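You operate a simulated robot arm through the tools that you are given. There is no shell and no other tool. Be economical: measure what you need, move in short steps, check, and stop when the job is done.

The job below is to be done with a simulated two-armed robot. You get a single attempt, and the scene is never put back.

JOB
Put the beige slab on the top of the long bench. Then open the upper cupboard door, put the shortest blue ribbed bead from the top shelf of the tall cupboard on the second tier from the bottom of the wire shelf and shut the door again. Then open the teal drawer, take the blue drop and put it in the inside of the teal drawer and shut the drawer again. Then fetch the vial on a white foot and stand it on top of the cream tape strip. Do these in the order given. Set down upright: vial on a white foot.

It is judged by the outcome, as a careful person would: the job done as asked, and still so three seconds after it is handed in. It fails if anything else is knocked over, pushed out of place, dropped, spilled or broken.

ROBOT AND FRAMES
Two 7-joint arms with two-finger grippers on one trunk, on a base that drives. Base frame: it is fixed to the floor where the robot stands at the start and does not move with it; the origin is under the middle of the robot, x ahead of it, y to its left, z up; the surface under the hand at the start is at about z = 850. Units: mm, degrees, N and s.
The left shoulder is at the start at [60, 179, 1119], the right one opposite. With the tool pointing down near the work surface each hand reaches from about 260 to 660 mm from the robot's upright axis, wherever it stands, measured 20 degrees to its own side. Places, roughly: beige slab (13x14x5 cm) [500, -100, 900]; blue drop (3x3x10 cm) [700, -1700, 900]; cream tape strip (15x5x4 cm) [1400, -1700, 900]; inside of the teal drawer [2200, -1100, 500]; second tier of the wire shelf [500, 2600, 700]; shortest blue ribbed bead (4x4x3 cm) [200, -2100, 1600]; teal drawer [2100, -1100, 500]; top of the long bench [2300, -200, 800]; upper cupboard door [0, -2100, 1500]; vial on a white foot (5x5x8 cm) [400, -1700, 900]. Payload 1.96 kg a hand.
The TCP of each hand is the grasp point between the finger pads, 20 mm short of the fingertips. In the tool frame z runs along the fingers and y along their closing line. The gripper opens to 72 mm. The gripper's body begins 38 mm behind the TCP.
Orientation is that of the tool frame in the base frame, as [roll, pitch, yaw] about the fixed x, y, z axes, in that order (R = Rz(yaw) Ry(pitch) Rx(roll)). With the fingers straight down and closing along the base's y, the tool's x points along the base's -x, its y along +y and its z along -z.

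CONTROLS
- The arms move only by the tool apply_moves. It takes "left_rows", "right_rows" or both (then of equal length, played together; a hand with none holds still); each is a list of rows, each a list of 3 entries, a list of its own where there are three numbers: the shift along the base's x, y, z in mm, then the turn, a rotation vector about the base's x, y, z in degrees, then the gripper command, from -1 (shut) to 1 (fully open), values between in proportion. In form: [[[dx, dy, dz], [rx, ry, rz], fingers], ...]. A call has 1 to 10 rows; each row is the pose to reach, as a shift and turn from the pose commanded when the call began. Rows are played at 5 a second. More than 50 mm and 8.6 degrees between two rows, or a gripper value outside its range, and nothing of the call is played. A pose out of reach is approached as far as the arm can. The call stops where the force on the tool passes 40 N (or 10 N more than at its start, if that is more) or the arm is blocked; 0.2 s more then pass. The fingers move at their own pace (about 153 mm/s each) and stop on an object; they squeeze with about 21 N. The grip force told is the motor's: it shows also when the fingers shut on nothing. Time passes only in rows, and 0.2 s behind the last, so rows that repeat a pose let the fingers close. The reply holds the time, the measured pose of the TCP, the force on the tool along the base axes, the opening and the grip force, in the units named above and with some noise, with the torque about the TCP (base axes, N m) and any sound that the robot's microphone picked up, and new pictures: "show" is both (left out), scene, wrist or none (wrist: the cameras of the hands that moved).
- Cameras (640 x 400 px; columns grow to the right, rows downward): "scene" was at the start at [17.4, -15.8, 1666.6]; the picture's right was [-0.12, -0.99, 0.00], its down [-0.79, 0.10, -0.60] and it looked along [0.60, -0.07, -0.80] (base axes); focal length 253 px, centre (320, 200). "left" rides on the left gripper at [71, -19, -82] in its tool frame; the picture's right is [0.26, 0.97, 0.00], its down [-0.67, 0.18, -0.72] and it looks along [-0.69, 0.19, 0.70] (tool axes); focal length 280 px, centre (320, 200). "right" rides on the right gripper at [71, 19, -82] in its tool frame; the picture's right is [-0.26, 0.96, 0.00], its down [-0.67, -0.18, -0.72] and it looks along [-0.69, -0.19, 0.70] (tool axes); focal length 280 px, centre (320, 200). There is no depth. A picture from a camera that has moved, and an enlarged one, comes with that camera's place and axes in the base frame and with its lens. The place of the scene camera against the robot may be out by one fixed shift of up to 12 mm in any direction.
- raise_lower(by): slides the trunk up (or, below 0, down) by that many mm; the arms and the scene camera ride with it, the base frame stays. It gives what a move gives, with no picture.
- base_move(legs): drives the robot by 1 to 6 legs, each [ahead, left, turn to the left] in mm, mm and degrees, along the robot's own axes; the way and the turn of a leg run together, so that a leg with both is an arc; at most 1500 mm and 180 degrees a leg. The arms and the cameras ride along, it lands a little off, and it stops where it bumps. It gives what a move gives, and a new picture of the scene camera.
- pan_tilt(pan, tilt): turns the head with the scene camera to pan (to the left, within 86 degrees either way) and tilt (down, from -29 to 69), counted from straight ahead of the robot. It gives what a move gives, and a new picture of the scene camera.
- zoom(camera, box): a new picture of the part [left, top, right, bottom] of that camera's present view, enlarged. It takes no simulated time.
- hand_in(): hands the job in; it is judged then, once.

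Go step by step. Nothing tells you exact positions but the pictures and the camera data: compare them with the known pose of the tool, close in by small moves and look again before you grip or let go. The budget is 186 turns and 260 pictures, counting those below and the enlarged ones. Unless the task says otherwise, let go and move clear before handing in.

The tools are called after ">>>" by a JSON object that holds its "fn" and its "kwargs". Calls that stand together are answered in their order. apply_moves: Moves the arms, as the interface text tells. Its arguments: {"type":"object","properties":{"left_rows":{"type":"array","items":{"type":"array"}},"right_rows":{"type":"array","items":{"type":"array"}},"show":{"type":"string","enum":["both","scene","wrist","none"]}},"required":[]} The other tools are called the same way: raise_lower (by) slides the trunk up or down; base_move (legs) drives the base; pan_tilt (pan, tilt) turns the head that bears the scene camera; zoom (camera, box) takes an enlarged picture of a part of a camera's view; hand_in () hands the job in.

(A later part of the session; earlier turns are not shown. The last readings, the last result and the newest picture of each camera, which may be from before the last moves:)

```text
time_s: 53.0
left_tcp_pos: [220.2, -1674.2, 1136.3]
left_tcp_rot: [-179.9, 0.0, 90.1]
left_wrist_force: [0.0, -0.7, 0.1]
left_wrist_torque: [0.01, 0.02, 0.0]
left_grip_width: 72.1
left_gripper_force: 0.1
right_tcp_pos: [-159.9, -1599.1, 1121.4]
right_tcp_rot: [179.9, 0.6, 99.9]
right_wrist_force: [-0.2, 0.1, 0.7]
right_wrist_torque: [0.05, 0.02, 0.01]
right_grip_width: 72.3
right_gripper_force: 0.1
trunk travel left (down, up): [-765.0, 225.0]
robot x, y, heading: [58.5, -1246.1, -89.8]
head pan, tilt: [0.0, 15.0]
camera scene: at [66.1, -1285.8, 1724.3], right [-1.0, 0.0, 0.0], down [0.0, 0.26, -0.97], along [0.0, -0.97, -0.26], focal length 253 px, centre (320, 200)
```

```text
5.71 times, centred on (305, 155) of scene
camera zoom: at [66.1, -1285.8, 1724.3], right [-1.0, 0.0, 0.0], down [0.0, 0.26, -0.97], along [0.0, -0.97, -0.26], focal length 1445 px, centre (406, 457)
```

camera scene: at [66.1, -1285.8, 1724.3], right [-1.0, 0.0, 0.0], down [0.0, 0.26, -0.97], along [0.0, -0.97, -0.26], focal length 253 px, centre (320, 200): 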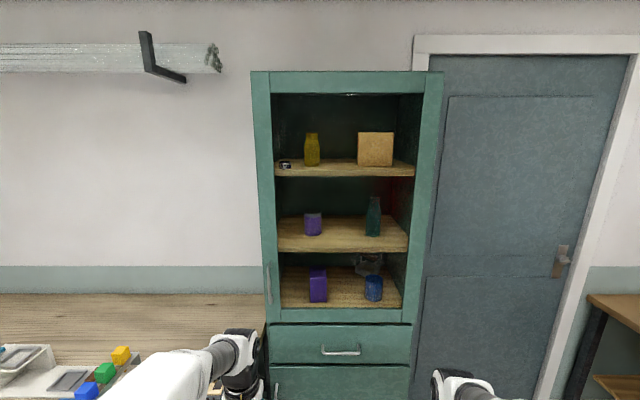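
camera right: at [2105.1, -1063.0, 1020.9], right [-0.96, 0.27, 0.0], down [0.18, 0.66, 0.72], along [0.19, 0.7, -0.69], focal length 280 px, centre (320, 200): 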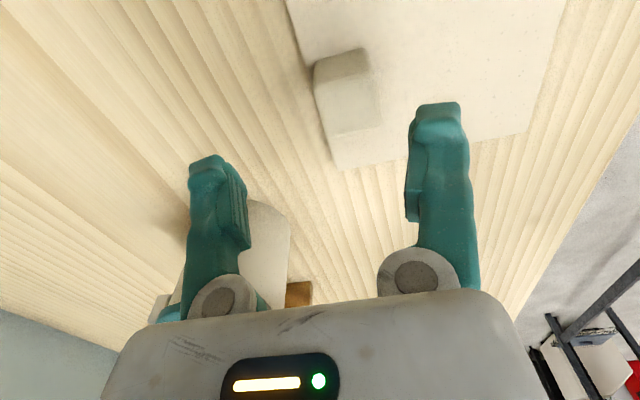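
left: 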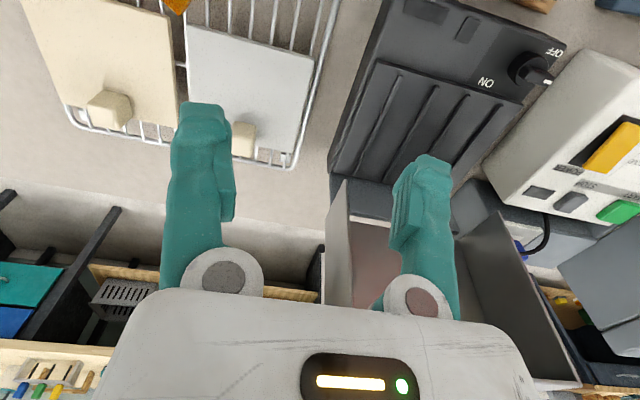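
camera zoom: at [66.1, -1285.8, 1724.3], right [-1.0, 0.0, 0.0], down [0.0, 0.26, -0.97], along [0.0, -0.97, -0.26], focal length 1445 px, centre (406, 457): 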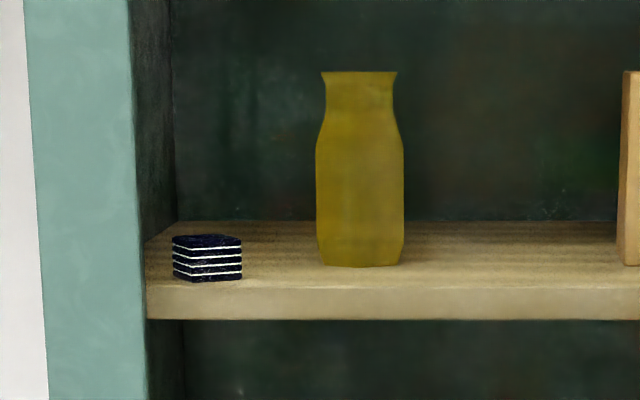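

The handle bar is at x≈241, y≈-2045, z≈1218 and runs vertically. I'll turn the left hand to point forward at it.

>>> {"fn": "apply_moves", "kwargs": {"left_rows": [[[2, -20, 8], [-8.4, 0, 0], 1], [[4, -40, 16], [-16.8, 0, 0], 1], [[6, -60, 24], [-25.2, 0, 0], 1], [[8, -80, 32], [-33.6, 0, 0], 1], [[10, -100, 40], [-42, 0, 0], 1], [[12, -120, 48], [-50.4, 0, 0], 1], [[14, -140, 56], [-58.8, 0, 0], 1], [[16, -160, 64], [-67.2, 0, 0], 1], [[18, -180, 72], [-75.6, 0, 0], 1], [[20, -200, 80], [-84, 0, 0], 1]], "show": "both"}}

```text
time_s: 55.2
left_tcp_pos: [239.2, -1873.6, 1217.5]
left_tcp_rot: [-178.5, 84.1, 91.4]
left_wrist_force: [0.8, -0.5, -0.1]
left_wrist_torque: [0.02, 0.02, -0.02]
left_grip_width: 71.9
left_gripper_force: 0.1
right_tcp_pos: [-159.6, -1600.7, 1123.2]
right_tcp_rot: [-180.0, 0.5, 99.9]
right_wrist_force: [-0.2, 0.1, -0.5]
right_wrist_torque: [-0.01, 0.02, 0.0]
right_grip_width: 72.0
right_gripper_force: 0.1
trunk travel left (down, up): [-765.0, 225.0]
robot x, y, heading: [65.7, -1242.9, -89.8]
head pan, tilt: [0.0, 15.0]
camera scene: at [66.2, -1286.5, 1724.2], right [-1.0, 0.0, 0.0], down [0.0, 0.26, -0.97], along [0.0, -0.97, -0.26], focal length 253 px, centre (320, 200)
camera left: at [220.4, -1785.1, 1154.0], right [0.96, 0.03, -0.26], down [0.18, 0.64, 0.74], along [0.19, -0.77, 0.61], focal length 280 px, centre (320, 200)
```

scene: 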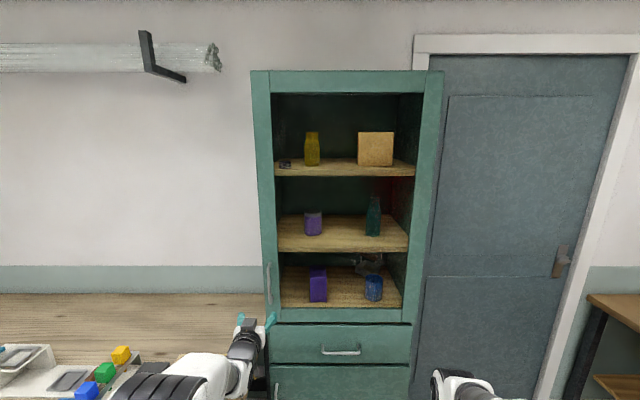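
left: 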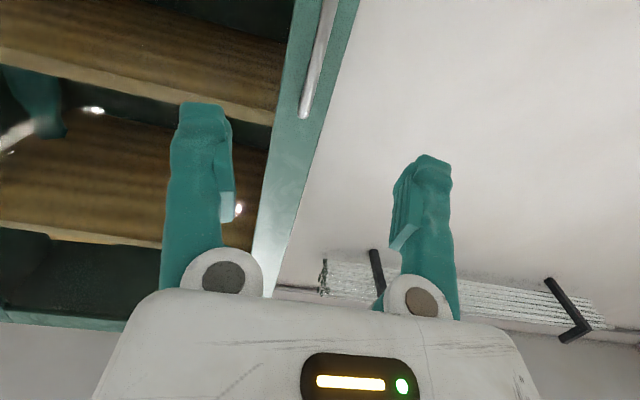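

The handle is in the left wrist view, nearly in line. I'll close in.

>>> {"fn": "apply_moves", "kwargs": {"left_rows": [[[1, -40, 0], [-3, 0, 0], 1], [[3, -80, 0], [-5.5, 0, 0], 1], [[4, -105, 0], [-5.5, 0, 0], 1], [[4, -105, 0], [-5.5, 0, 0], 1]], "show": "wrist"}}

>>> {"fn": "zoom", "kwargs": {"camera": "scene", "box": [220, 240, 320, 340]}}

```text
time_s: 56.2
left_tcp_pos: [244.6, -1977.5, 1216.6]
left_tcp_rot: [-163.4, 89.6, 106.8]
left_wrist_force: [-1.0, -0.2, -1.0]
left_wrist_torque: [-0.02, 0.0, 0.02]
left_grip_width: 72.0
left_gripper_force: 0.2
right_tcp_pos: [-159.5, -1598.3, 1122.0]
right_tcp_rot: [179.9, 0.7, 99.9]
right_wrist_force: [0.2, -0.5, 0.6]
right_wrist_torque: [-0.01, -0.01, -0.02]
right_grip_width: 72.1
right_gripper_force: 0.1
trunk travel left (down, up): [-765.0, 225.0]
robot x, y, heading: [61.4, -1241.2, -89.8]
head pan, tilt: [0.0, 15.0]
camera left: at [225.3, -1894.9, 1146.4], right [0.96, 0.0, -0.26], down [0.18, 0.71, 0.68], along [0.19, -0.7, 0.68], focal length 280 px, centre (320, 200)
```

left: 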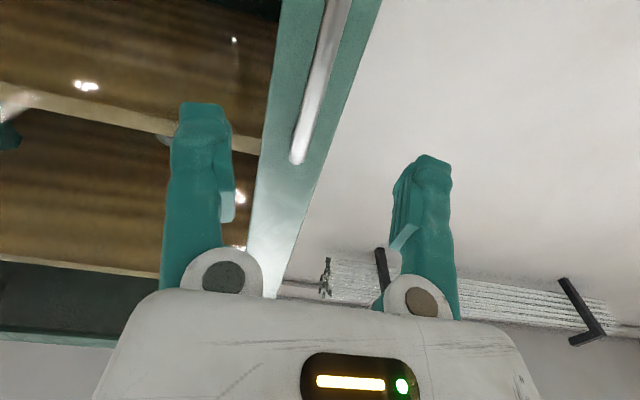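

```text
4.00 times, centred on (270, 290) of scene
camera zoom: at [66.0, -1285.0, 1724.3], right [-1.0, 0.0, 0.0], down [0.0, 0.26, -0.97], along [0.0, -0.97, -0.26], focal length 1012 px, centre (520, -160)
```

zoom: 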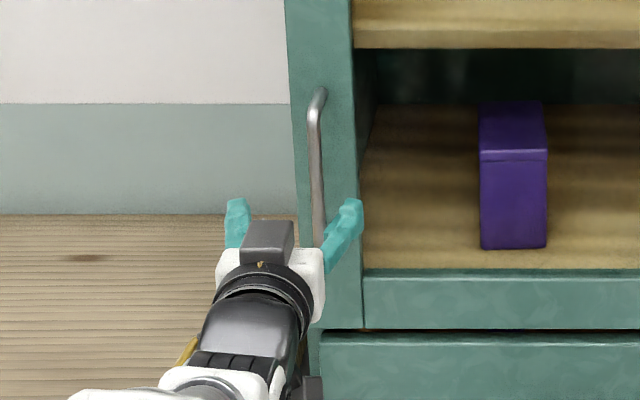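

The fingers straddle the bar, which triangulates to y≈-2052. I'll advance and close on it.

>>> {"fn": "apply_moves", "kwargs": {"left_rows": [[[-1, -35, 0], [0, 0, 0], 1], [[-2, -60, 0], [0, 0, 0], 1], [[-2, -72, 0], [0, 0, 0], 1], [[-2, -72, 0], [0, 0, 0], 0], [[-2, -72, 0], [0, 0, 0], -1], [[-2, -72, 0], [0, 0, 0], -1]], "show": "wrist"}}

```text
time_s: 57.6
left_tcp_pos: [241.9, -2050.1, 1218.0]
left_tcp_rot: [-168.1, 89.4, 101.8]
left_wrist_force: [-2.8, -0.1, -2.1]
left_wrist_torque: [0.02, 0.0, -0.03]
left_grip_width: 5.7
left_gripper_force: 33.9
right_tcp_pos: [-161.0, -1597.8, 1121.1]
right_tcp_rot: [180.0, 0.6, 99.9]
right_wrist_force: [0.9, -0.9, 0.4]
right_wrist_torque: [0.01, -0.02, 0.0]
right_grip_width: 71.9
right_gripper_force: 0.0
trunk travel left (down, up): [-765.0, 225.0]
robot x, y, heading: [63.5, -1246.0, -89.8]
head pan, tilt: [0.0, 15.0]
camera left: at [222.0, -1967.7, 1146.3], right [0.96, 0.0, -0.26], down [0.18, 0.71, 0.68], along [0.19, -0.7, 0.68], focal length 280 px, centre (320, 200)
```

left: 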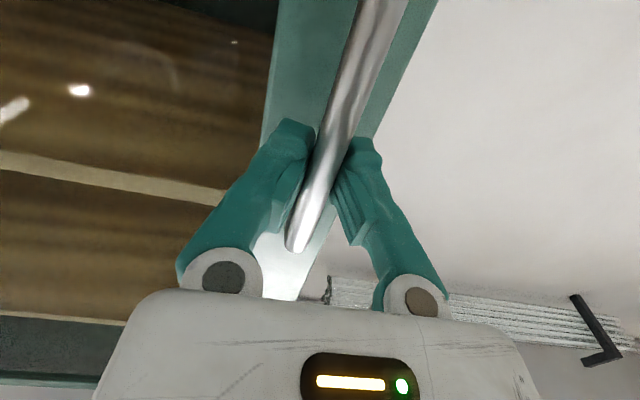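

I have hold of the bar. I'll pull the door open along its arc about the hinge at x≈-308.

>>> {"fn": "apply_moves", "kwargs": {"left_rows": [[[-3, 29, 0], [0, 0, 3], -1], [[-8, 57, 0], [0, 0, 6], -1], [[-14, 85, 0], [0, 0, 9], -1], [[-22, 113, 0], [0, 0, 12], -1], [[-31, 141, 0], [0, 0, 15], -1], [[-41, 168, 0], [0, 0, 18], -1], [[-53, 194, 0], [0, 0, 21], -1], [[-67, 220, 0], [0, 0, 24], -1], [[-81, 245, 0], [0, 0, 27], -1], [[-97, 269, 0], [0, 0, 30], -1]], "show": "both"}}

```text
time_s: 59.8
left_tcp_pos: [146.1, -1779.1, 1217.5]
left_tcp_rot: [-170.3, 89.5, 129.6]
left_wrist_force: [5.1, 4.2, -10.2]
left_wrist_torque: [0.09, 0.04, 0.01]
left_grip_width: 6.0
left_gripper_force: 34.0
right_tcp_pos: [-159.0, -1597.9, 1121.9]
right_tcp_rot: [180.0, 0.8, 99.9]
right_wrist_force: [-0.4, -0.1, 0.2]
right_wrist_torque: [0.02, 0.02, -0.01]
right_grip_width: 72.0
right_gripper_force: 0.0
trunk travel left (down, up): [-765.0, 225.0]
robot x, y, heading: [59.9, -1245.0, -89.8]
head pan, tilt: [0.0, 15.0]
camera scene: at [66.8, -1284.5, 1724.1], right [-1.0, 0.0, 0.0], down [0.0, 0.26, -0.97], along [0.0, -0.97, -0.26], focal length 253 px, centre (320, 200)
camera left: at [87.2, -1718.0, 1146.3], right [0.83, 0.49, -0.26], down [-0.2, 0.71, 0.68], along [0.52, -0.52, 0.68], focal length 280 px, centre (320, 200)
```

scene: 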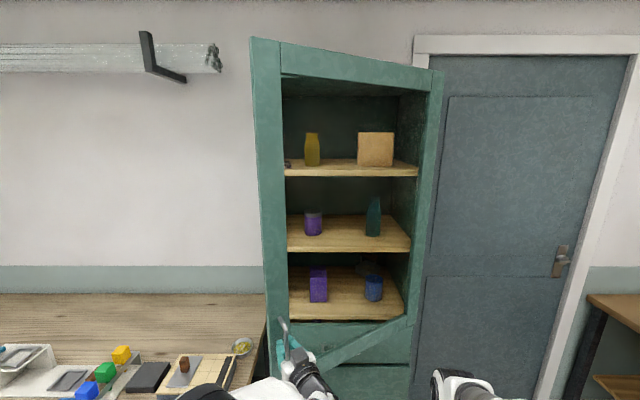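
left: 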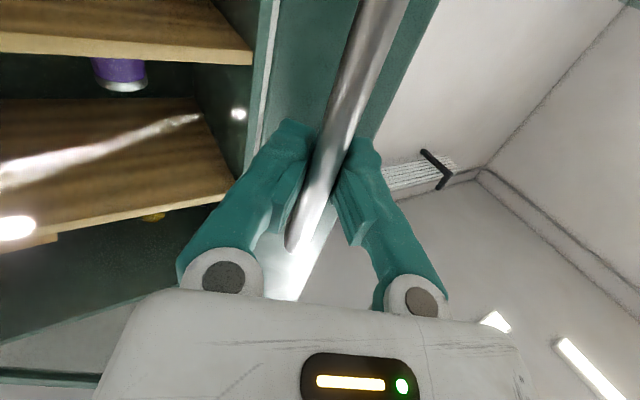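

The door is open to 30° and the hinge model fits. I'll tuck the right hand low and near the body, out of the way, and release the handle.

>>> {"fn": "apply_moves", "kwargs": {"right_rows": [[[5, 20, -40], [0, 0, 0], 1], [[10, 40, -80], [0, 0, 0], 1], [[15, 60, -120], [0, 0, 0], 1], [[25, 80, -160], [0, 0, 0], 1], [[30, 90, -200], [0, 0, 0], 1], [[35, 90, -240], [0, 0, 0], 1], [[40, 90, -280], [0, 0, 0], 1], [[40, 90, -320], [0, 0, 0], 1]], "left_rows": [[[0, 0, 0], [0, 0, 0], 0], [[0, 0, 0], [0, 0, 0], 0.6], [[0, 0, 0], [0, 0, 0], 0.6], [[-8, 15, 0], [0, 0, 0], 0.6], [[-20, 40, 0], [0, 0, -3], 0.6], [[-25, 80, 0], [0, 0, -10], 0.6], [[0, 110, 0], [0, 0, -18], 0.6], [[40, 120, 0], [0, 0, -26], 0.6]], "show": "both"}}

```text
time_s: 61.6
left_tcp_pos: [160.1, -1713.2, 1212.2]
left_tcp_rot: [-162.7, 89.3, 111.3]
left_wrist_force: [0.5, -1.4, -0.6]
left_wrist_torque: [-0.02, 0.04, 0.03]
left_grip_width: 57.7
left_gripper_force: 0.1
left hand out of reach, approached as far as the arm can: row 7, 8
right_tcp_pos: [-117.5, -1511.3, 799.3]
right_tcp_rot: [-179.9, 0.6, 99.9]
right_wrist_force: [0.3, 0.0, -0.4]
right_wrist_torque: [0.01, 0.0, -0.03]
right_grip_width: 72.0
right_gripper_force: 0.0
right hand out of reach, approached as far as the arm can: row 4, 5
trunk travel left (down, up): [-765.0, 225.0]
robot x, y, heading: [62.4, -1243.3, -89.9]
head pan, tilt: [0.0, 15.0]
camera scene: at [66.4, -1289.0, 1724.2], right [-1.0, 0.0, 0.0], down [0.0, 0.26, -0.97], along [0.0, -0.97, -0.26], focal length 253 px, centre (320, 200)
camera right: at [-112.1, -1437.5, 881.0], right [1.0, -0.09, 0.0], down [-0.07, -0.69, 0.72], along [-0.06, -0.72, -0.69], focal length 280 px, centre (320, 200)
camera left: at [135.2, -1631.1, 1141.2], right [0.96, 0.07, -0.27], down [0.14, 0.72, 0.68], along [0.24, -0.69, 0.68], focal length 280 px, centre (320, 200)
```

scene: 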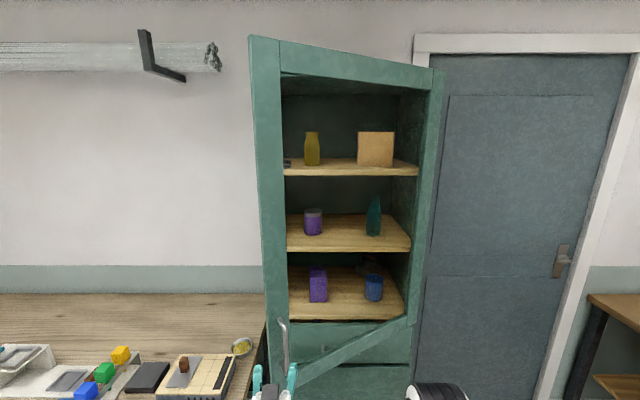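
right: 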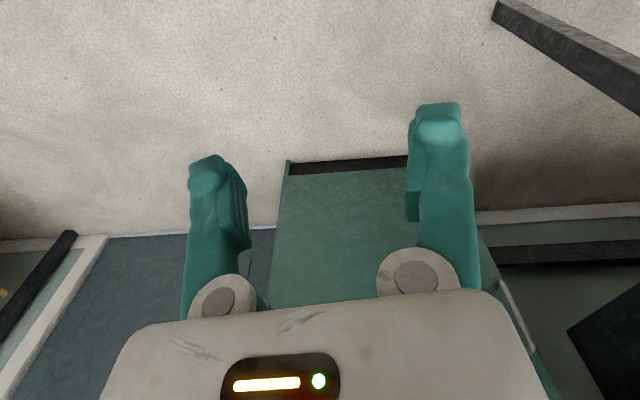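
left: 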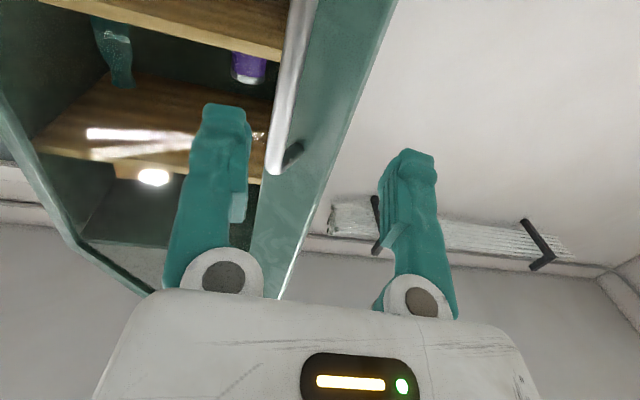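

I'll take the left hand around the door's free edge at about (192, -1809), fingers shut, ready to push from inside.

>>> {"fn": "apply_moves", "kwargs": {"left_rows": [[[40, 0, 0], [0, 0, -2], -1], [[80, 0, 0], [0, 0, -4], -1], [[100, -10, 0], [0, 0, -4], -1], [[105, -45, 0], [0, 0, -4], -1], [[105, -85, 0], [0, 0, -4], -1], [[105, -125, 0], [0, 0, -4], -1], [[105, -145, 0], [0, 0, -4], -1]], "show": "both"}}

```text
time_s: 63.2
left_tcp_pos: [266.9, -1858.1, 1215.8]
left_tcp_rot: [-164.6, 89.5, 105.4]
left_wrist_force: [-0.2, -0.6, 0.4]
left_wrist_torque: [0.01, -0.01, 0.01]
left_grip_width: 0.0
left_gripper_force: 20.8
left hand out of reach, approached as far as the arm can: row 1, 2, 3
right_tcp_pos: [-117.9, -1508.6, 801.1]
right_tcp_rot: [179.9, 0.6, 99.9]
right_wrist_force: [0.5, -0.1, 0.0]
right_wrist_torque: [0.0, -0.02, 0.01]
right_grip_width: 71.8
right_gripper_force: 0.1
trunk travel left (down, up): [-765.0, 225.0]
robot x, y, heading: [63.0, -1245.8, -90.0]
head pan, tilt: [0.0, 15.0]
camera scene: at [66.2, -1285.8, 1724.2], right [-1.0, 0.0, 0.0], down [0.0, 0.26, -0.97], along [0.0, -0.97, -0.26], focal length 253 px, centre (320, 200)
camera left: at [246.7, -1775.3, 1144.5], right [0.96, 0.0, -0.26], down [0.18, 0.71, 0.68], along [0.19, -0.7, 0.68], focal length 280 px, centre (320, 200)
```

scene: 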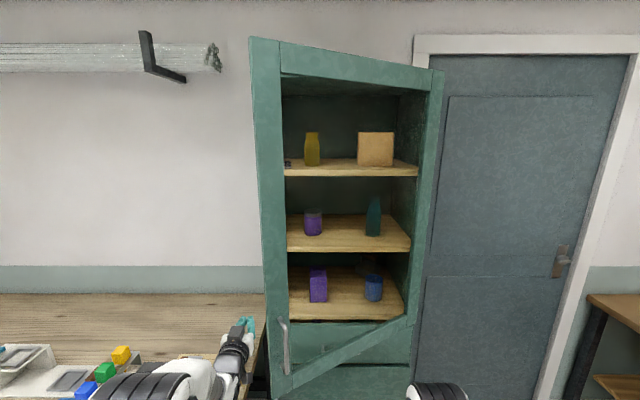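
left: 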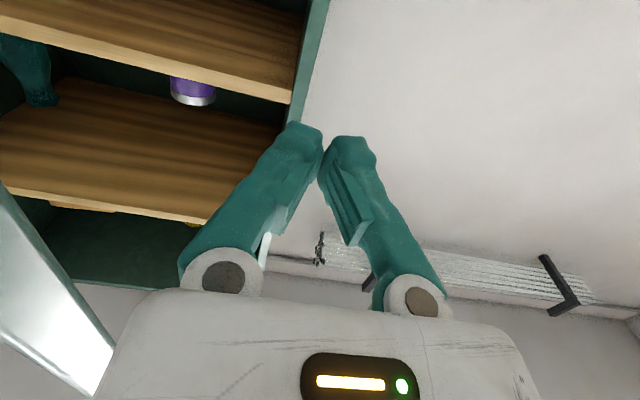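

The hand is beyond the free edge, on the inside. I'll push the door on round by sweeping towards -x.

>>> {"fn": "apply_moves", "kwargs": {"left_rows": [[[-40, 0, 0], [0, 0, 0], -1], [[-75, 5, 0], [0, 0, 0], -1], [[-110, 10, 0], [0, 0, 0], -1], [[-145, 15, 0], [0, 0, 0], -1], [[-180, 20, 0], [0, 0, -4], -1], [[-215, 25, 0], [0, 0, -8], -1], [[-250, 30, 0], [0, 0, -12], -1], [[-285, 35, 0], [0, 0, -16], -1], [[-320, 40, 0], [0, 0, -20], -1]], "show": "both"}}

```text
time_s: 63.7
left_tcp_pos: [229.6, -1853.9, 1214.5]
left_tcp_rot: [-165.8, 89.6, 105.7]
left_wrist_force: [1.4, -0.4, 0.0]
left_wrist_torque: [-0.01, -0.02, 0.0]
left_grip_width: 0.0
left_gripper_force: 20.8
right_tcp_pos: [-117.1, -1509.7, 800.7]
right_tcp_rot: [-179.9, 0.7, 100.1]
right_wrist_force: [0.2, -0.1, -0.2]
right_wrist_torque: [-0.03, 0.01, 0.01]
right_grip_width: 71.8
right_gripper_force: 0.0
trunk travel left (down, up): [-765.0, 225.0]
robot x, y, heading: [64.5, -1246.4, -89.6]
head pan, tilt: [0.0, 15.0]
stopped in row 2 (left hand): the force on the tool passed its limit at 57 N (the readings are from after the stop); the commanded pose is now the measured one
camera scene: at [67.8, -1283.7, 1724.3], right [-1.0, 0.0, 0.0], down [0.0, 0.26, -0.97], along [0.0, -0.97, -0.26], focal length 253 px, centre (320, 200)
camera left: at [209.0, -1773.2, 1143.9], right [0.96, 0.02, -0.26], down [0.17, 0.71, 0.68], along [0.21, -0.7, 0.69], focal length 280 px, centre (320, 200)
```

scene: 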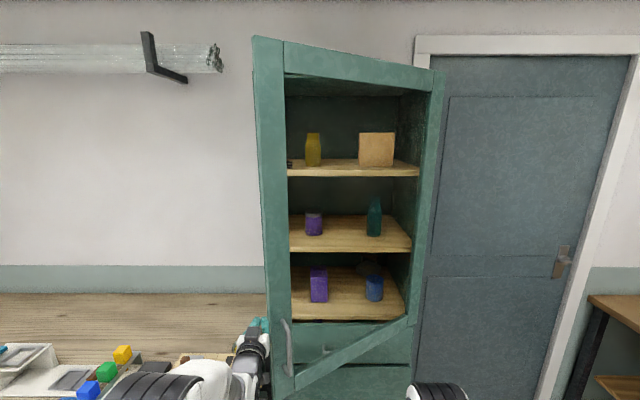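
left: 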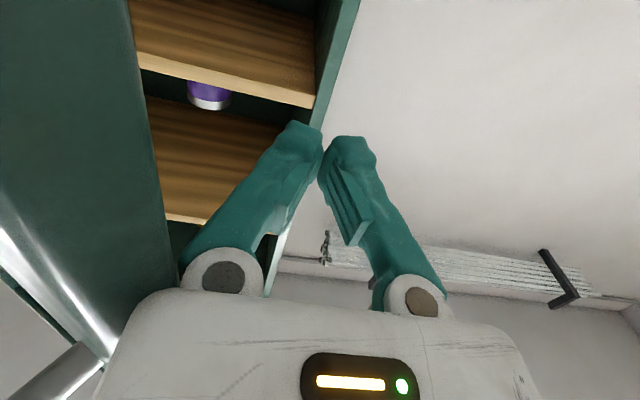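

The push jolted at contact but the door moved only slightly. I'll yaw the hand so it hooks behind the stile, and push more slowly.

>>> {"fn": "apply_moves", "kwargs": {"left_rows": [[[15, -10, 0], [0, 0, -8], -1], [[15, -20, 0], [0, 0, -16], -1], [[10, -25, 0], [0, 0, -24], -1], [[0, -25, 0], [0, 0, -32], -1], [[-10, -25, 0], [0, 0, -38], -1], [[-18, -22, 0], [0, 0, -38], -1], [[-26, -18, 0], [0, 0, -38], -1], [[-34, -12, 0], [0, 0, -38], -1], [[-42, -4, 0], [0, 0, -38], -1], [[-50, 4, 0], [0, 0, -38], -1]], "show": "both"}}

```text
time_s: 65.9
left_tcp_pos: [180.4, -1850.1, 1214.8]
left_tcp_rot: [-171.8, 89.6, 61.6]
left_wrist_force: [4.5, 3.1, -0.5]
left_wrist_torque: [-0.05, 0.01, -0.27]
left_grip_width: 0.2
left_gripper_force: 21.1
right_tcp_pos: [-116.4, -1509.9, 801.0]
right_tcp_rot: [-179.8, 0.7, 100.1]
right_wrist_force: [0.3, -0.5, -0.4]
right_wrist_torque: [0.03, 0.04, -0.03]
right_grip_width: 72.1
right_gripper_force: 0.1
trunk travel left (down, up): [-765.0, 225.0]
robot x, y, heading: [63.3, -1242.2, -89.7]
head pan, tilt: [0.0, 15.0]
camera scene: at [68.3, -1283.4, 1724.2], right [-1.0, 0.0, 0.0], down [0.0, 0.26, -0.97], along [0.0, -0.97, -0.26], focal length 253 px, centre (320, 200)
camera left: at [214.0, -1772.7, 1143.8], right [0.78, -0.57, -0.26], down [0.57, 0.46, 0.68], along [-0.27, -0.68, 0.69], focal length 280 px, centre (320, 200)
```

scene: 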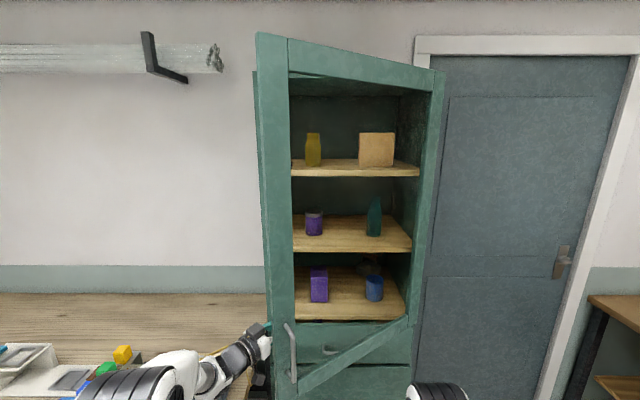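
left: 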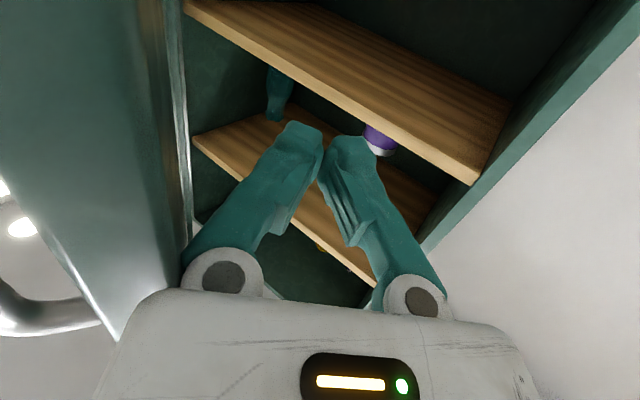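

The door yields with light force now. I'll continue the sweep slowly.

>>> {"fn": "apply_moves", "kwargs": {"left_rows": [[[-15, 18, 0], [0, 0, 0], -1], [[-32, 38, 0], [0, 0, 0], -1], [[-50, 58, 0], [0, 0, 0], -1], [[-68, 77, 0], [0, 0, 0], -1], [[-86, 94, 0], [0, 0, 0], -1], [[-105, 108, 0], [0, 0, 0], -1], [[-125, 120, 0], [0, 0, 0], -1], [[-146, 130, 0], [0, 0, 0], -1], [[-168, 138, 0], [0, 0, 0], -1], [[-190, 145, 0], [0, 0, 0], -1]], "show": "scene"}}

```text
time_s: 67.4
left_tcp_pos: [77.2, -1734.1, 1213.9]
left_tcp_rot: [-165.9, 89.5, 67.6]
left_wrist_force: [17.0, 19.0, 0.2]
left_wrist_torque: [-0.51, 0.44, -1.06]
left_grip_width: 0.1
left_gripper_force: 20.2
right_tcp_pos: [-113.9, -1506.5, 803.2]
right_tcp_rot: [-179.6, 0.9, 100.1]
right_wrist_force: [0.1, 0.7, 0.7]
right_wrist_torque: [0.01, -0.01, 0.02]
right_grip_width: 72.1
right_gripper_force: 0.0
trunk travel left (down, up): [-765.0, 225.0]
robot x, y, heading: [65.7, -1243.7, -89.5]
head pan, tilt: [0.0, 15.0]
stopped in row 7 (left hand): the force on the tool passed its limit at 42 N (the readings are from after the stop); the commanded pose is now the measured one
camera scene: at [71.7, -1276.3, 1724.6], right [-1.0, -0.01, 0.0], down [0.0, 0.25, -0.97], along [0.01, -0.97, -0.25], focal length 253 px, centre (320, 200)
```

scene: 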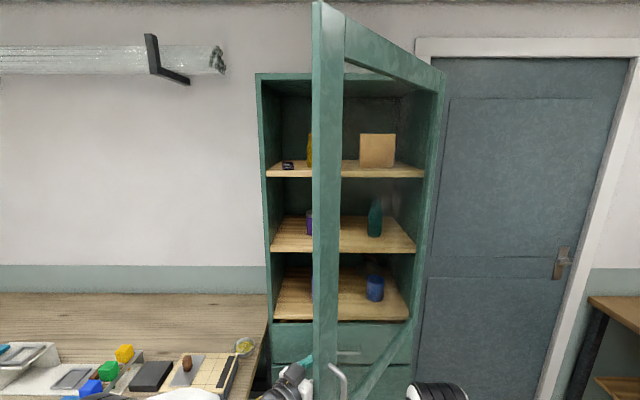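

The door is at about 55° and met resistance. I'll look down to see what touches.

>>> {"fn": "pan_tilt", "kwargs": {"pan": -10, "tilt": 50}}

>>> {"fn": "zoom", "kwargs": {"camera": "left", "box": [0, 0, 640, 400]}}

```text
time_s: 68.4
left_tcp_pos: [76.1, -1734.2, 1215.6]
left_tcp_rot: [-157.9, 89.5, 75.5]
left_wrist_force: [23.2, 25.7, -2.7]
left_wrist_torque: [-0.85, 0.58, -1.48]
left_grip_width: 0.0
left_gripper_force: 21.3
right_tcp_pos: [-114.1, -1506.3, 802.5]
right_tcp_rot: [-179.6, 1.0, 100.0]
right_wrist_force: [-0.1, 0.2, -0.3]
right_wrist_torque: [0.02, 0.02, 0.04]
right_grip_width: 71.9
right_gripper_force: 0.0
trunk travel left (down, up): [-765.0, 225.0]
robot x, y, heading: [65.5, -1246.0, -89.5]
head pan, tilt: [-10.0, 50.0]
camera scene: at [60.4, -1259.4, 1670.6], right [-0.99, 0.17, 0.0], down [0.13, 0.75, -0.65], along [-0.11, -0.64, -0.76], focal length 253 px, centre (320, 200)
```

scene: 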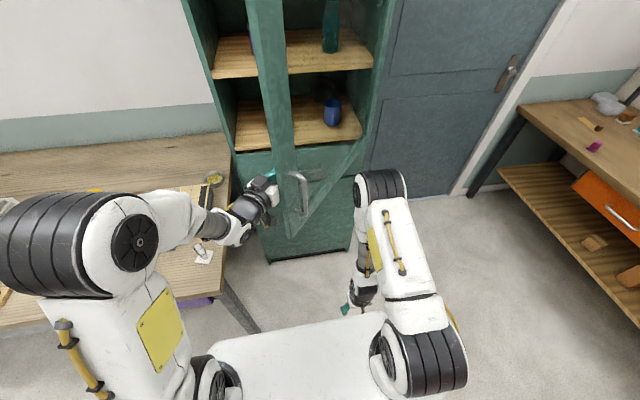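

```text
1.00 times, centred on (320, 200) of left (not enlarged: the box is as wide or as high as the picture)
camera zoom: at [110.3, -1656.6, 1143.6], right [0.78, -0.57, -0.26], down [0.57, 0.46, 0.68], along [-0.27, -0.68, 0.68], focal length 280 px, centre (320, 200)
```

zoom: 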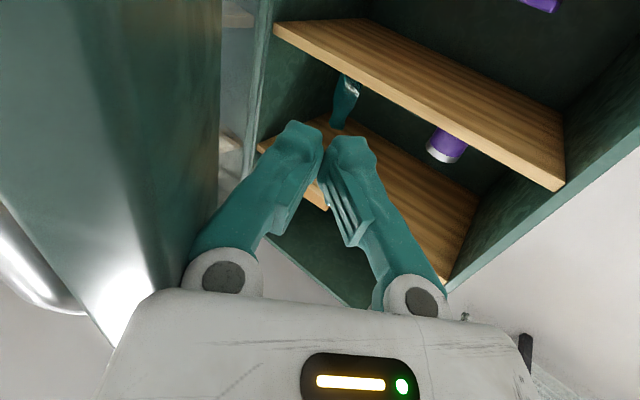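

The right elbow bulges forward into the door's path. I'll swing the right arm out to the robot's right side, behind the door's arc.

>>> {"fn": "apply_moves", "kwargs": {"left_rows": [[[6, -6, 0], [0, 0, 0], -1], [[12, -12, 0], [0, 0, 0], -1], [[12, -12, 0], [0, 0, 0], -1], [[12, -12, 0], [0, 0, 0], -1], [[12, -12, 0], [0, 0, 0], -1], [[12, -12, 0], [0, 0, 0], -1], [[12, -12, 0], [0, 0, 0], -1], [[12, -12, 0], [0, 0, 0], -1], [[12, -12, 0], [0, 0, 0], -1], [[12, -12, 0], [0, 0, 0], -1]], "right_rows": [[[-20, 20, 0], [0, 0, -8], 1], [[-55, 35, 0], [0, 0, -16], 1], [[-90, 50, 0], [0, 0, -24], 1], [[-125, 70, 0], [0, 0, -32], 1], [[-160, 90, 0], [0, 0, -40], 1], [[-195, 110, 0], [0, 0, -48], 1], [[-230, 130, 0], [0, 0, -56], 1], [[-265, 150, 0], [0, 0, -64], 1], [[-295, 170, 0], [0, 0, -72], 1], [[-320, 190, 0], [0, 0, -80], 1]], "show": "scene"}}

```text
time_s: 70.6
left_tcp_pos: [88.9, -1745.9, 1214.4]
left_tcp_rot: [-156.8, 89.6, 76.6]
left_wrist_force: [26.6, 28.6, -6.4]
left_wrist_torque: [-1.14, 0.66, -1.68]
left_grip_width: 0.0
left_gripper_force: 21.0
right_tcp_pos: [-434.4, -1316.2, 803.9]
right_tcp_rot: [179.8, 1.0, 19.9]
right_wrist_force: [-0.2, 0.2, -0.1]
right_wrist_torque: [-0.01, -0.05, -0.04]
right_grip_width: 72.3
right_gripper_force: 0.1
trunk travel left (down, up): [-765.0, 225.0]
robot x, y, heading: [63.4, -1250.1, -89.6]
head pan, tilt: [-10.0, 50.0]
camera scene: at [60.6, -1258.6, 1670.6], right [-0.99, 0.17, 0.0], down [0.13, 0.75, -0.65], along [-0.11, -0.64, -0.76], focal length 253 px, centre (320, 200)
```

scene: 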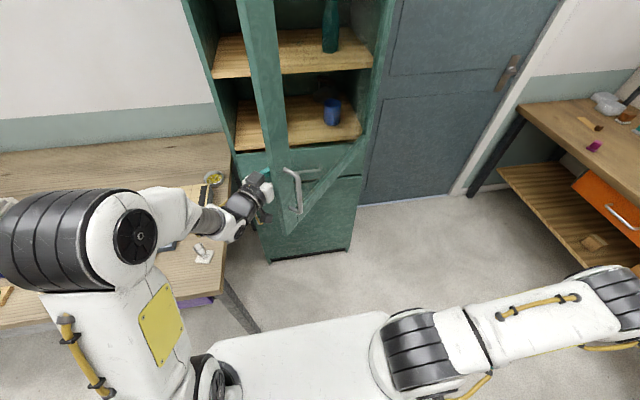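

The right arm is clear. The left wrist is pressing on the stile's end face, so I'll back off. Then I'll turn the hand to point in -x and lower it to push the inner face of the door's bottom rail, which sits at z≈1057.

>>> {"fn": "apply_moves", "kwargs": {"left_rows": [[[15, 20, 0], [0, 0, 0], -1], [[40, 50, -10], [0, 0, -8], -1], [[70, 60, -40], [0, 0, -16], -1], [[85, 55, -80], [0, 0, -24], -1], [[90, 50, -120], [0, 0, -32], -1], [[90, 46, -155], [0, 0, -40], -1], [[80, 46, -160], [0, 0, -48], -1], [[80, 46, -160], [0, 0, -48], -1]], "show": "both"}}

```text
time_s: 72.4
left_tcp_pos: [163.0, -1706.1, 1052.2]
left_tcp_rot: [-169.6, 89.3, 15.5]
left_wrist_force: [-0.5, -0.4, 0.4]
left_wrist_torque: [0.02, 0.01, 0.0]
left_grip_width: 0.0
left_gripper_force: 21.5
right_tcp_pos: [-437.3, -1320.5, 801.0]
right_tcp_rot: [-180.0, 0.7, 20.0]
right_wrist_force: [0.1, -0.6, 0.4]
right_wrist_torque: [-0.02, 0.02, 0.01]
right_grip_width: 71.8
right_gripper_force: 0.1
trunk travel left (down, up): [-765.0, 225.0]
robot x, y, heading: [63.2, -1243.3, -89.6]
head pan, tilt: [-10.0, 50.0]
camera scene: at [53.2, -1266.9, 1670.5], right [-0.99, 0.17, 0.0], down [0.13, 0.76, -0.64], along [-0.11, -0.63, -0.77], focal length 253 px, centre (320, 200)
camera left: at [243.6, -1679.4, 982.4], right [0.09, -0.96, -0.26], down [0.72, -0.12, 0.68], along [-0.69, -0.25, 0.68], focal length 280 px, centre (320, 200)
```

scene: 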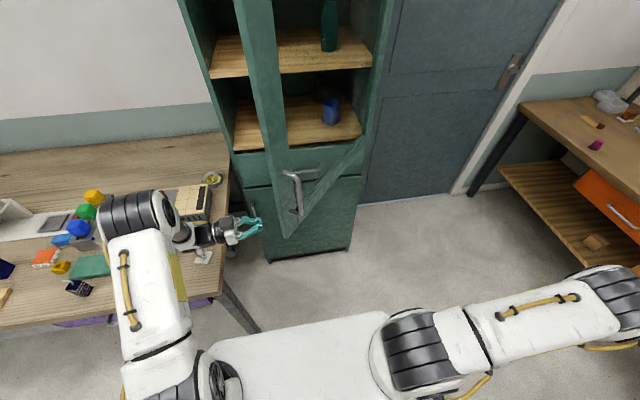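
left: 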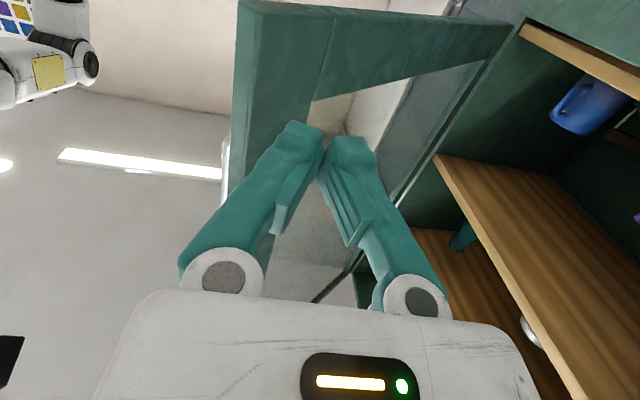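

The fingers now aim at the rail corner from inside. I'll push in -x.

>>> {"fn": "apply_moves", "kwargs": {"left_rows": [[[-40, 0, 0], [0, 0, 0], -1], [[-75, 0, 0], [0, 0, 0], -1], [[-95, 0, 0], [0, 0, 0], -1], [[-110, 0, 0], [0, 0, 0], -1], [[-125, 0, 0], [0, 0, 0], -1], [[-140, 0, 0], [0, 0, 0], -1], [[-160, 0, 0], [0, 0, 0], -1], [[-180, 0, 0], [0, 0, 0], -1], [[-205, 0, 0], [0, 0, 0], -1], [[-230, 0, 0], [0, 0, 0], -1]], "show": "scene"}}

```text
time_s: 74.6
left_tcp_pos: [-67.4, -1705.9, 1053.7]
left_tcp_rot: [-171.2, 89.2, 14.2]
left_wrist_force: [0.8, 0.6, 0.3]
left_wrist_torque: [-0.03, -0.01, 0.0]
left_grip_width: 0.0
left_gripper_force: 21.3
right_tcp_pos: [-438.7, -1320.0, 800.7]
right_tcp_rot: [-179.9, 0.6, 20.0]
right_wrist_force: [-0.4, 0.6, 0.2]
right_wrist_torque: [0.0, 0.01, 0.03]
right_grip_width: 71.8
right_gripper_force: 0.0
trunk travel left (down, up): [-765.0, 225.0]
robot x, y, heading: [65.5, -1245.3, -89.6]
head pan, tilt: [-10.0, 50.0]
camera scene: at [51.9, -1267.1, 1670.5], right [-0.99, 0.17, 0.0], down [0.13, 0.76, -0.64], along [-0.11, -0.63, -0.77], focal length 253 px, centre (320, 200)
```

scene: 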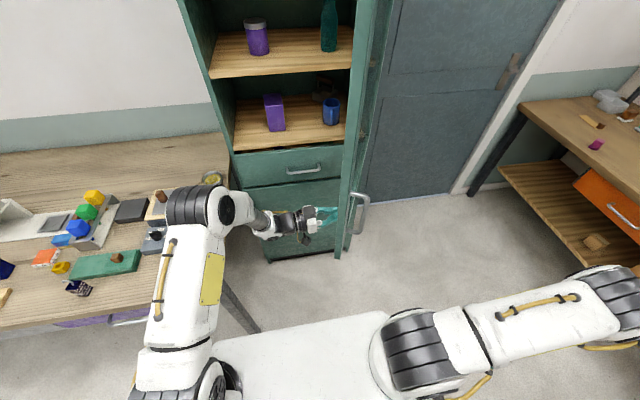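

The door swings freely. I'll keep going past 90°.

>>> {"fn": "apply_moves", "kwargs": {"left_rows": [[[-25, 0, 0], [0, 0, 0], -1], [[-50, 0, 0], [0, 0, 0], -1], [[-75, 0, 0], [0, 0, 0], -1], [[-100, 0, 0], [0, 0, 0], -1], [[-125, 0, 0], [0, 0, 0], -1], [[-150, 0, 0], [0, 0, 0], -1], [[-175, 0, 0], [0, 0, 0], -1], [[-200, 0, 0], [0, 0, 0], -1], [[-225, 0, 0], [0, 0, 0], -1], [[-250, 0, 0], [0, 0, 0], -1]], "show": "scene"}}

```text
time_s: 76.8
left_tcp_pos: [-318.3, -1707.3, 1055.8]
left_tcp_rot: [-169.4, 89.2, 16.1]
left_wrist_force: [-0.1, -0.7, 0.3]
left_wrist_torque: [0.02, 0.0, -0.01]
left_grip_width: 0.0
left_gripper_force: 20.5
right_tcp_pos: [-437.4, -1321.0, 800.8]
right_tcp_rot: [180.0, 0.6, 20.0]
right_wrist_force: [-0.1, -0.1, -0.3]
right_wrist_torque: [0.0, 0.0, -0.03]
right_grip_width: 72.2
right_gripper_force: 0.0
trunk travel left (down, up): [-765.0, 225.0]
robot x, y, heading: [60.8, -1248.2, -89.7]
head pan, tilt: [-10.0, 50.0]
camera scene: at [51.8, -1266.9, 1670.5], right [-0.99, 0.17, 0.0], down [0.13, 0.76, -0.64], along [-0.11, -0.63, -0.77], focal length 253 px, centre (320, 200)
```

scene: 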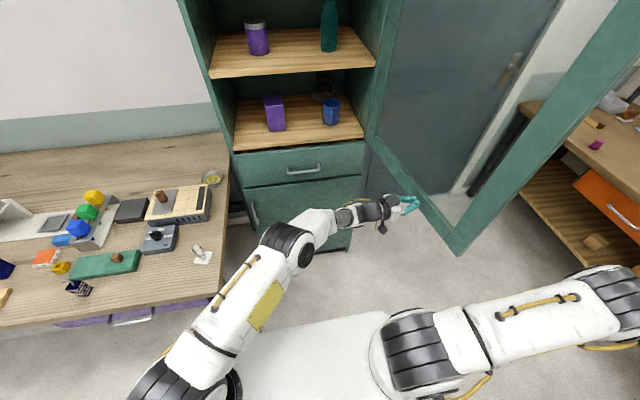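

The door is at about 115° and well clear. Next I'll swing the right arm farther back, so the robot can shift right and forward without touching the door, and bring the left hand back to centre.

>>> {"fn": "apply_moves", "kwargs": {"right_rows": [[[-15, 35, 0], [0, 0, -5], 1], [[-25, 70, 0], [0, 0, -10], 1], [[-30, 105, 0], [0, 0, -16], 1], [[-30, 140, 0], [0, 0, -22], 1], [[-25, 175, 0], [0, 0, -28], 1], [[-15, 210, 0], [0, 0, -34], 1], [[0, 245, 0], [0, 0, -40], 1], [[20, 275, 0], [0, 0, -46], 1], [[40, 305, 0], [0, 0, -52], 1]], "left_rows": [[[40, 0, 10], [0, 0, 8], -1], [[80, 0, 30], [0, 0, 16], -1], [[120, 0, 60], [0, 0, 24], -1], [[160, 0, 90], [0, 0, 32], -1], [[200, 0, 120], [0, 0, 40], -1], [[240, 0, 150], [0, 0, 48], -1], [[280, 0, 180], [0, 0, 56], 0], [[320, 0, 210], [0, 0, 64], 1], [[360, 0, 240], [0, 0, 72], 1]], "show": "scene"}}

```text
time_s: 78.8
left_tcp_pos: [45.3, -1704.4, 1292.2]
left_tcp_rot: [-165.1, 89.3, 92.5]
left_wrist_force: [0.5, -0.1, 0.0]
left_wrist_torque: [-0.02, 0.01, -0.02]
left_grip_width: 71.9
left_gripper_force: 0.1
right_tcp_pos: [-395.3, -1012.0, 800.0]
right_tcp_rot: [-180.0, 0.8, -32.0]
right_wrist_force: [-0.7, -0.6, -0.5]
right_wrist_torque: [-0.06, -0.01, 0.0]
right_grip_width: 72.3
right_gripper_force: 0.1
trunk travel left (down, up): [-765.0, 225.0]
robot x, y, heading: [64.6, -1243.5, -89.8]
head pan, tilt: [-10.0, 50.0]
camera scene: at [54.2, -1264.8, 1670.5], right [-0.99, 0.17, 0.0], down [0.13, 0.75, -0.64], along [-0.11, -0.63, -0.77], focal length 253 px, centre (320, 200)
```

scene: 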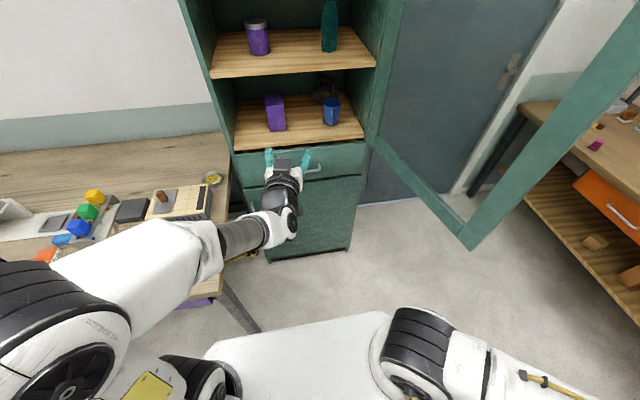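

The right arm is behind the door's arc. I'll shift the base right, then forward, and raise the trunk.

>>> {"fn": "base_move", "kwargs": {"legs": [[0, -150, 0], [170, 0, 0]]}}

>>> {"fn": "raise_lower", "kwargs": {"by": 225}}

>>> {"fn": "pan_tilt", "kwargs": {"pan": 20, "tilt": 25}}

```text
time_s: 81.3
left_tcp_pos: [-110.4, -1881.8, 1293.9]
left_tcp_rot: [-171.9, 89.3, 85.4]
left_wrist_force: [0.5, -0.9, -0.1]
left_wrist_torque: [-0.01, 0.02, 0.02]
left_grip_width: 72.3
left_gripper_force: 0.1
right_tcp_pos: [-547.8, -1187.5, 798.6]
right_tcp_rot: [179.9, 0.7, -32.2]
right_wrist_force: [0.4, 0.6, 0.0]
right_wrist_torque: [0.01, 0.01, 0.02]
right_grip_width: 71.8
right_gripper_force: 0.1
trunk travel left (down, up): [-765.0, 225.0]
robot x, y, heading: [-93.7, -1419.1, -89.8]
head pan, tilt: [-10.0, 50.0]
camera scene: at [-100.1, -1442.3, 1670.5], right [-0.98, 0.17, 0.0], down [0.13, 0.75, -0.64], along [-0.11, -0.63, -0.77], focal length 253 px, centre (320, 200)
```

scene: 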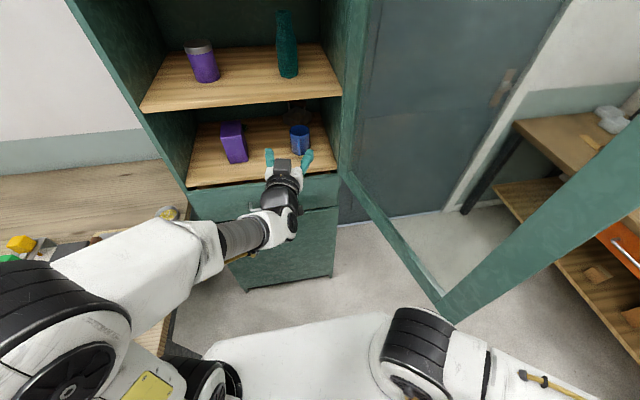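

```text
time_s: 83.7
left_tcp_pos: [-110.9, -1882.1, 1517.0]
left_tcp_rot: [-171.7, 89.3, 85.5]
left_wrist_force: [-1.4, 0.1, 0.7]
left_wrist_torque: [0.0, 0.05, 0.0]
left_grip_width: 72.1
left_gripper_force: 0.0
right_tcp_pos: [-548.4, -1187.7, 1023.5]
right_tcp_rot: [-179.9, 0.7, -32.2]
right_wrist_force: [-0.2, -0.9, -0.6]
right_wrist_torque: [-0.01, 0.01, 0.02]
right_grip_width: 72.0
right_gripper_force: 0.1
trunk travel left (down, up): [-990.0, 0.0]
robot x, y, heading: [-95.6, -1419.5, -90.3]
head pan, tilt: [-10.0, 50.0]
```

```text
time_s: 84.6
left_tcp_pos: [-111.6, -1881.7, 1517.6]
left_tcp_rot: [-171.9, 89.3, 85.4]
left_wrist_force: [0.1, -0.1, 0.1]
left_wrist_torque: [-0.01, -0.01, 0.03]
left_grip_width: 72.3
left_gripper_force: 0.0
right_tcp_pos: [-548.0, -1188.6, 1025.4]
right_tcp_rot: [180.0, 0.7, -32.2]
right_wrist_force: [0.6, -0.5, -0.4]
right_wrist_torque: [0.0, 0.02, 0.01]
right_grip_width: 72.0
right_gripper_force: 0.0
trunk travel left (down, up): [-990.0, 0.0]
robot x, y, heading: [-90.0, -1421.5, -90.0]
head pan, tilt: [20.0, 25.0]
camera scene: at [-55.4, -1453.1, 1933.0], right [-0.94, -0.34, 0.0], down [-0.14, 0.4, -0.91], along [0.31, -0.85, -0.42], focal length 253 px, centre (320, 200)
```

scene: 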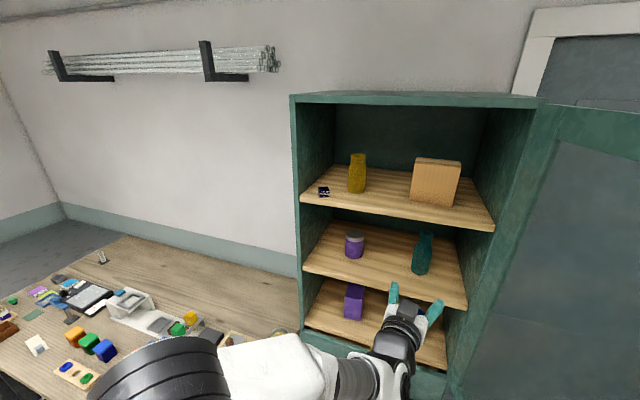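

>>> {"fn": "zoom", "kwargs": {"camera": "scene", "box": [290, 140, 390, 220]}}

```text
5.00 times, centred on (340, 180) of scene
camera zoom: at [-55.4, -1453.1, 1933.0], right [-0.94, -0.34, 0.0], down [-0.14, 0.4, -0.91], along [0.31, -0.85, -0.42], focal length 1264 px, centre (220, 300)
```

zoom: 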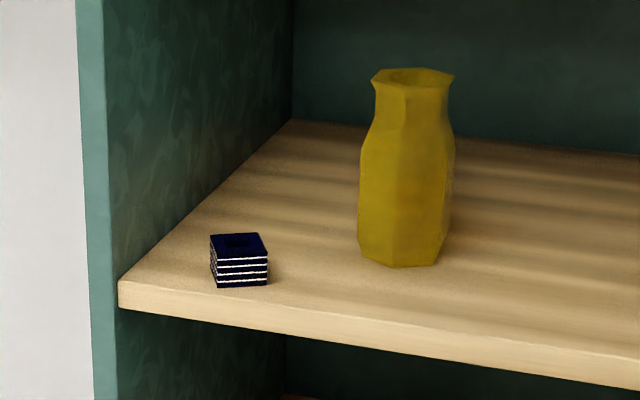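

The bead is square with a hole, centred near (190, -2171) on the shelf at z = 1600, and yawed about 18°. I'll bring the left hand up, yawed +18° and tilted 25° down.

>>> {"fn": "apply_moves", "kwargs": {"left_rows": [[[35, -10, 17], [0, 0, 6.5], 1], [[70, -20, 34], [0, 0, 13], 1], [[105, -30, 51], [0, 0, 19.5], 1], [[140, -40, 68], [0, 0, 26], 1], [[171, -48, 85], [0, 0, 30.6], 1], [[171, -48, 85], [0, 0, 30.6], 1]], "show": "none"}}

```text
time_s: 86.0
left_tcp_pos: [60.5, -1931.4, 1601.8]
left_tcp_rot: [-172.7, 89.3, 115.4]
left_wrist_force: [-0.4, 0.1, 0.1]
left_wrist_torque: [0.02, -0.02, 0.0]
left_grip_width: 71.9
left_gripper_force: 0.0
right_tcp_pos: [-548.7, -1187.4, 1024.6]
right_tcp_rot: [-179.8, 0.6, -32.2]
right_wrist_force: [0.2, 0.3, -0.8]
right_wrist_torque: [-0.02, 0.0, 0.02]
right_grip_width: 72.1
right_gripper_force: 0.1
trunk travel left (down, up): [-990.0, 0.0]
robot x, y, heading: [-93.7, -1423.5, -89.8]
head pan, tilt: [20.0, 25.0]
```

>>> {"fn": "apply_moves", "kwargs": {"left_rows": [[[20, -28, 20], [5.9, 1.9, 0], 0.8], [[40, -56, 40], [11.9, 3.9, 0], 0.8], [[60, -84, 55], [17.8, 5.8, 0], 0.8], [[80, -112, 65], [23.7, 7.75, 0], 0.8], [[96, -136, 70], [23.7, 7.75, 0], 0.8], [[96, -136, 70], [23.7, 7.75, 0], 0.8]], "show": "both"}}

```text
time_s: 87.4
left_tcp_pos: [156.4, -2065.6, 1674.3]
left_tcp_rot: [-179.4, 64.3, 108.4]
left_wrist_force: [-0.2, 0.0, 0.8]
left_wrist_torque: [0.0, 0.0, -0.02]
left_grip_width: 64.7
left_gripper_force: 0.1
right_tcp_pos: [-549.0, -1187.7, 1024.1]
right_tcp_rot: [180.0, 0.5, -32.2]
right_wrist_force: [0.3, -0.1, -1.5]
right_wrist_torque: [0.01, -0.03, 0.01]
right_grip_width: 72.0
right_gripper_force: 0.2
trunk travel left (down, up): [-990.0, 0.0]
robot x, y, heading: [-90.9, -1420.1, -89.9]
head pan, tilt: [20.0, 25.0]
camera scene: at [-55.7, -1452.1, 1933.1], right [-0.94, -0.34, 0.0], down [-0.14, 0.4, -0.91], along [0.31, -0.85, -0.42], focal length 253 px, centre (320, 200)
camera left: at [105.8, -1971.5, 1644.9], right [0.88, 0.4, -0.24], down [0.07, 0.39, 0.92], along [0.46, -0.83, 0.32], focal length 280 px, centre (320, 200)
```

scene: 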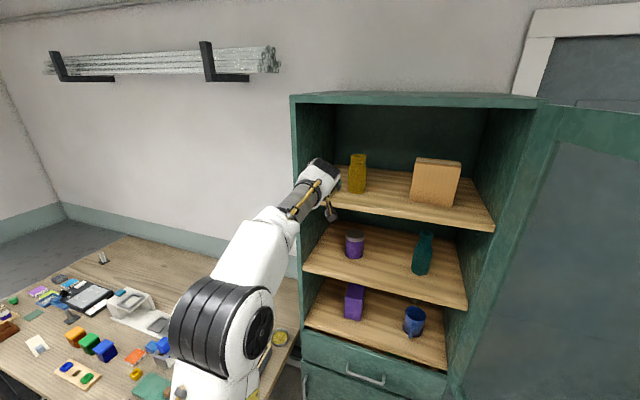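
left: 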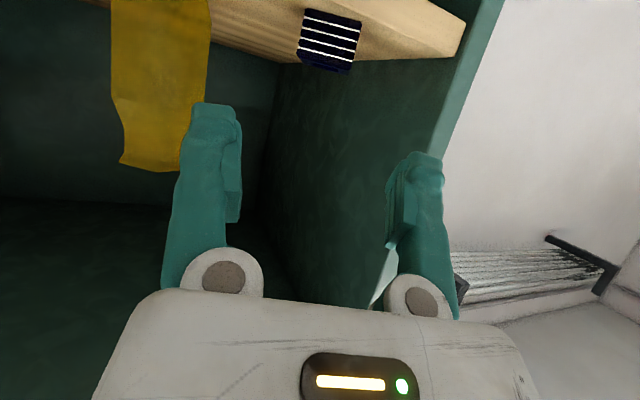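

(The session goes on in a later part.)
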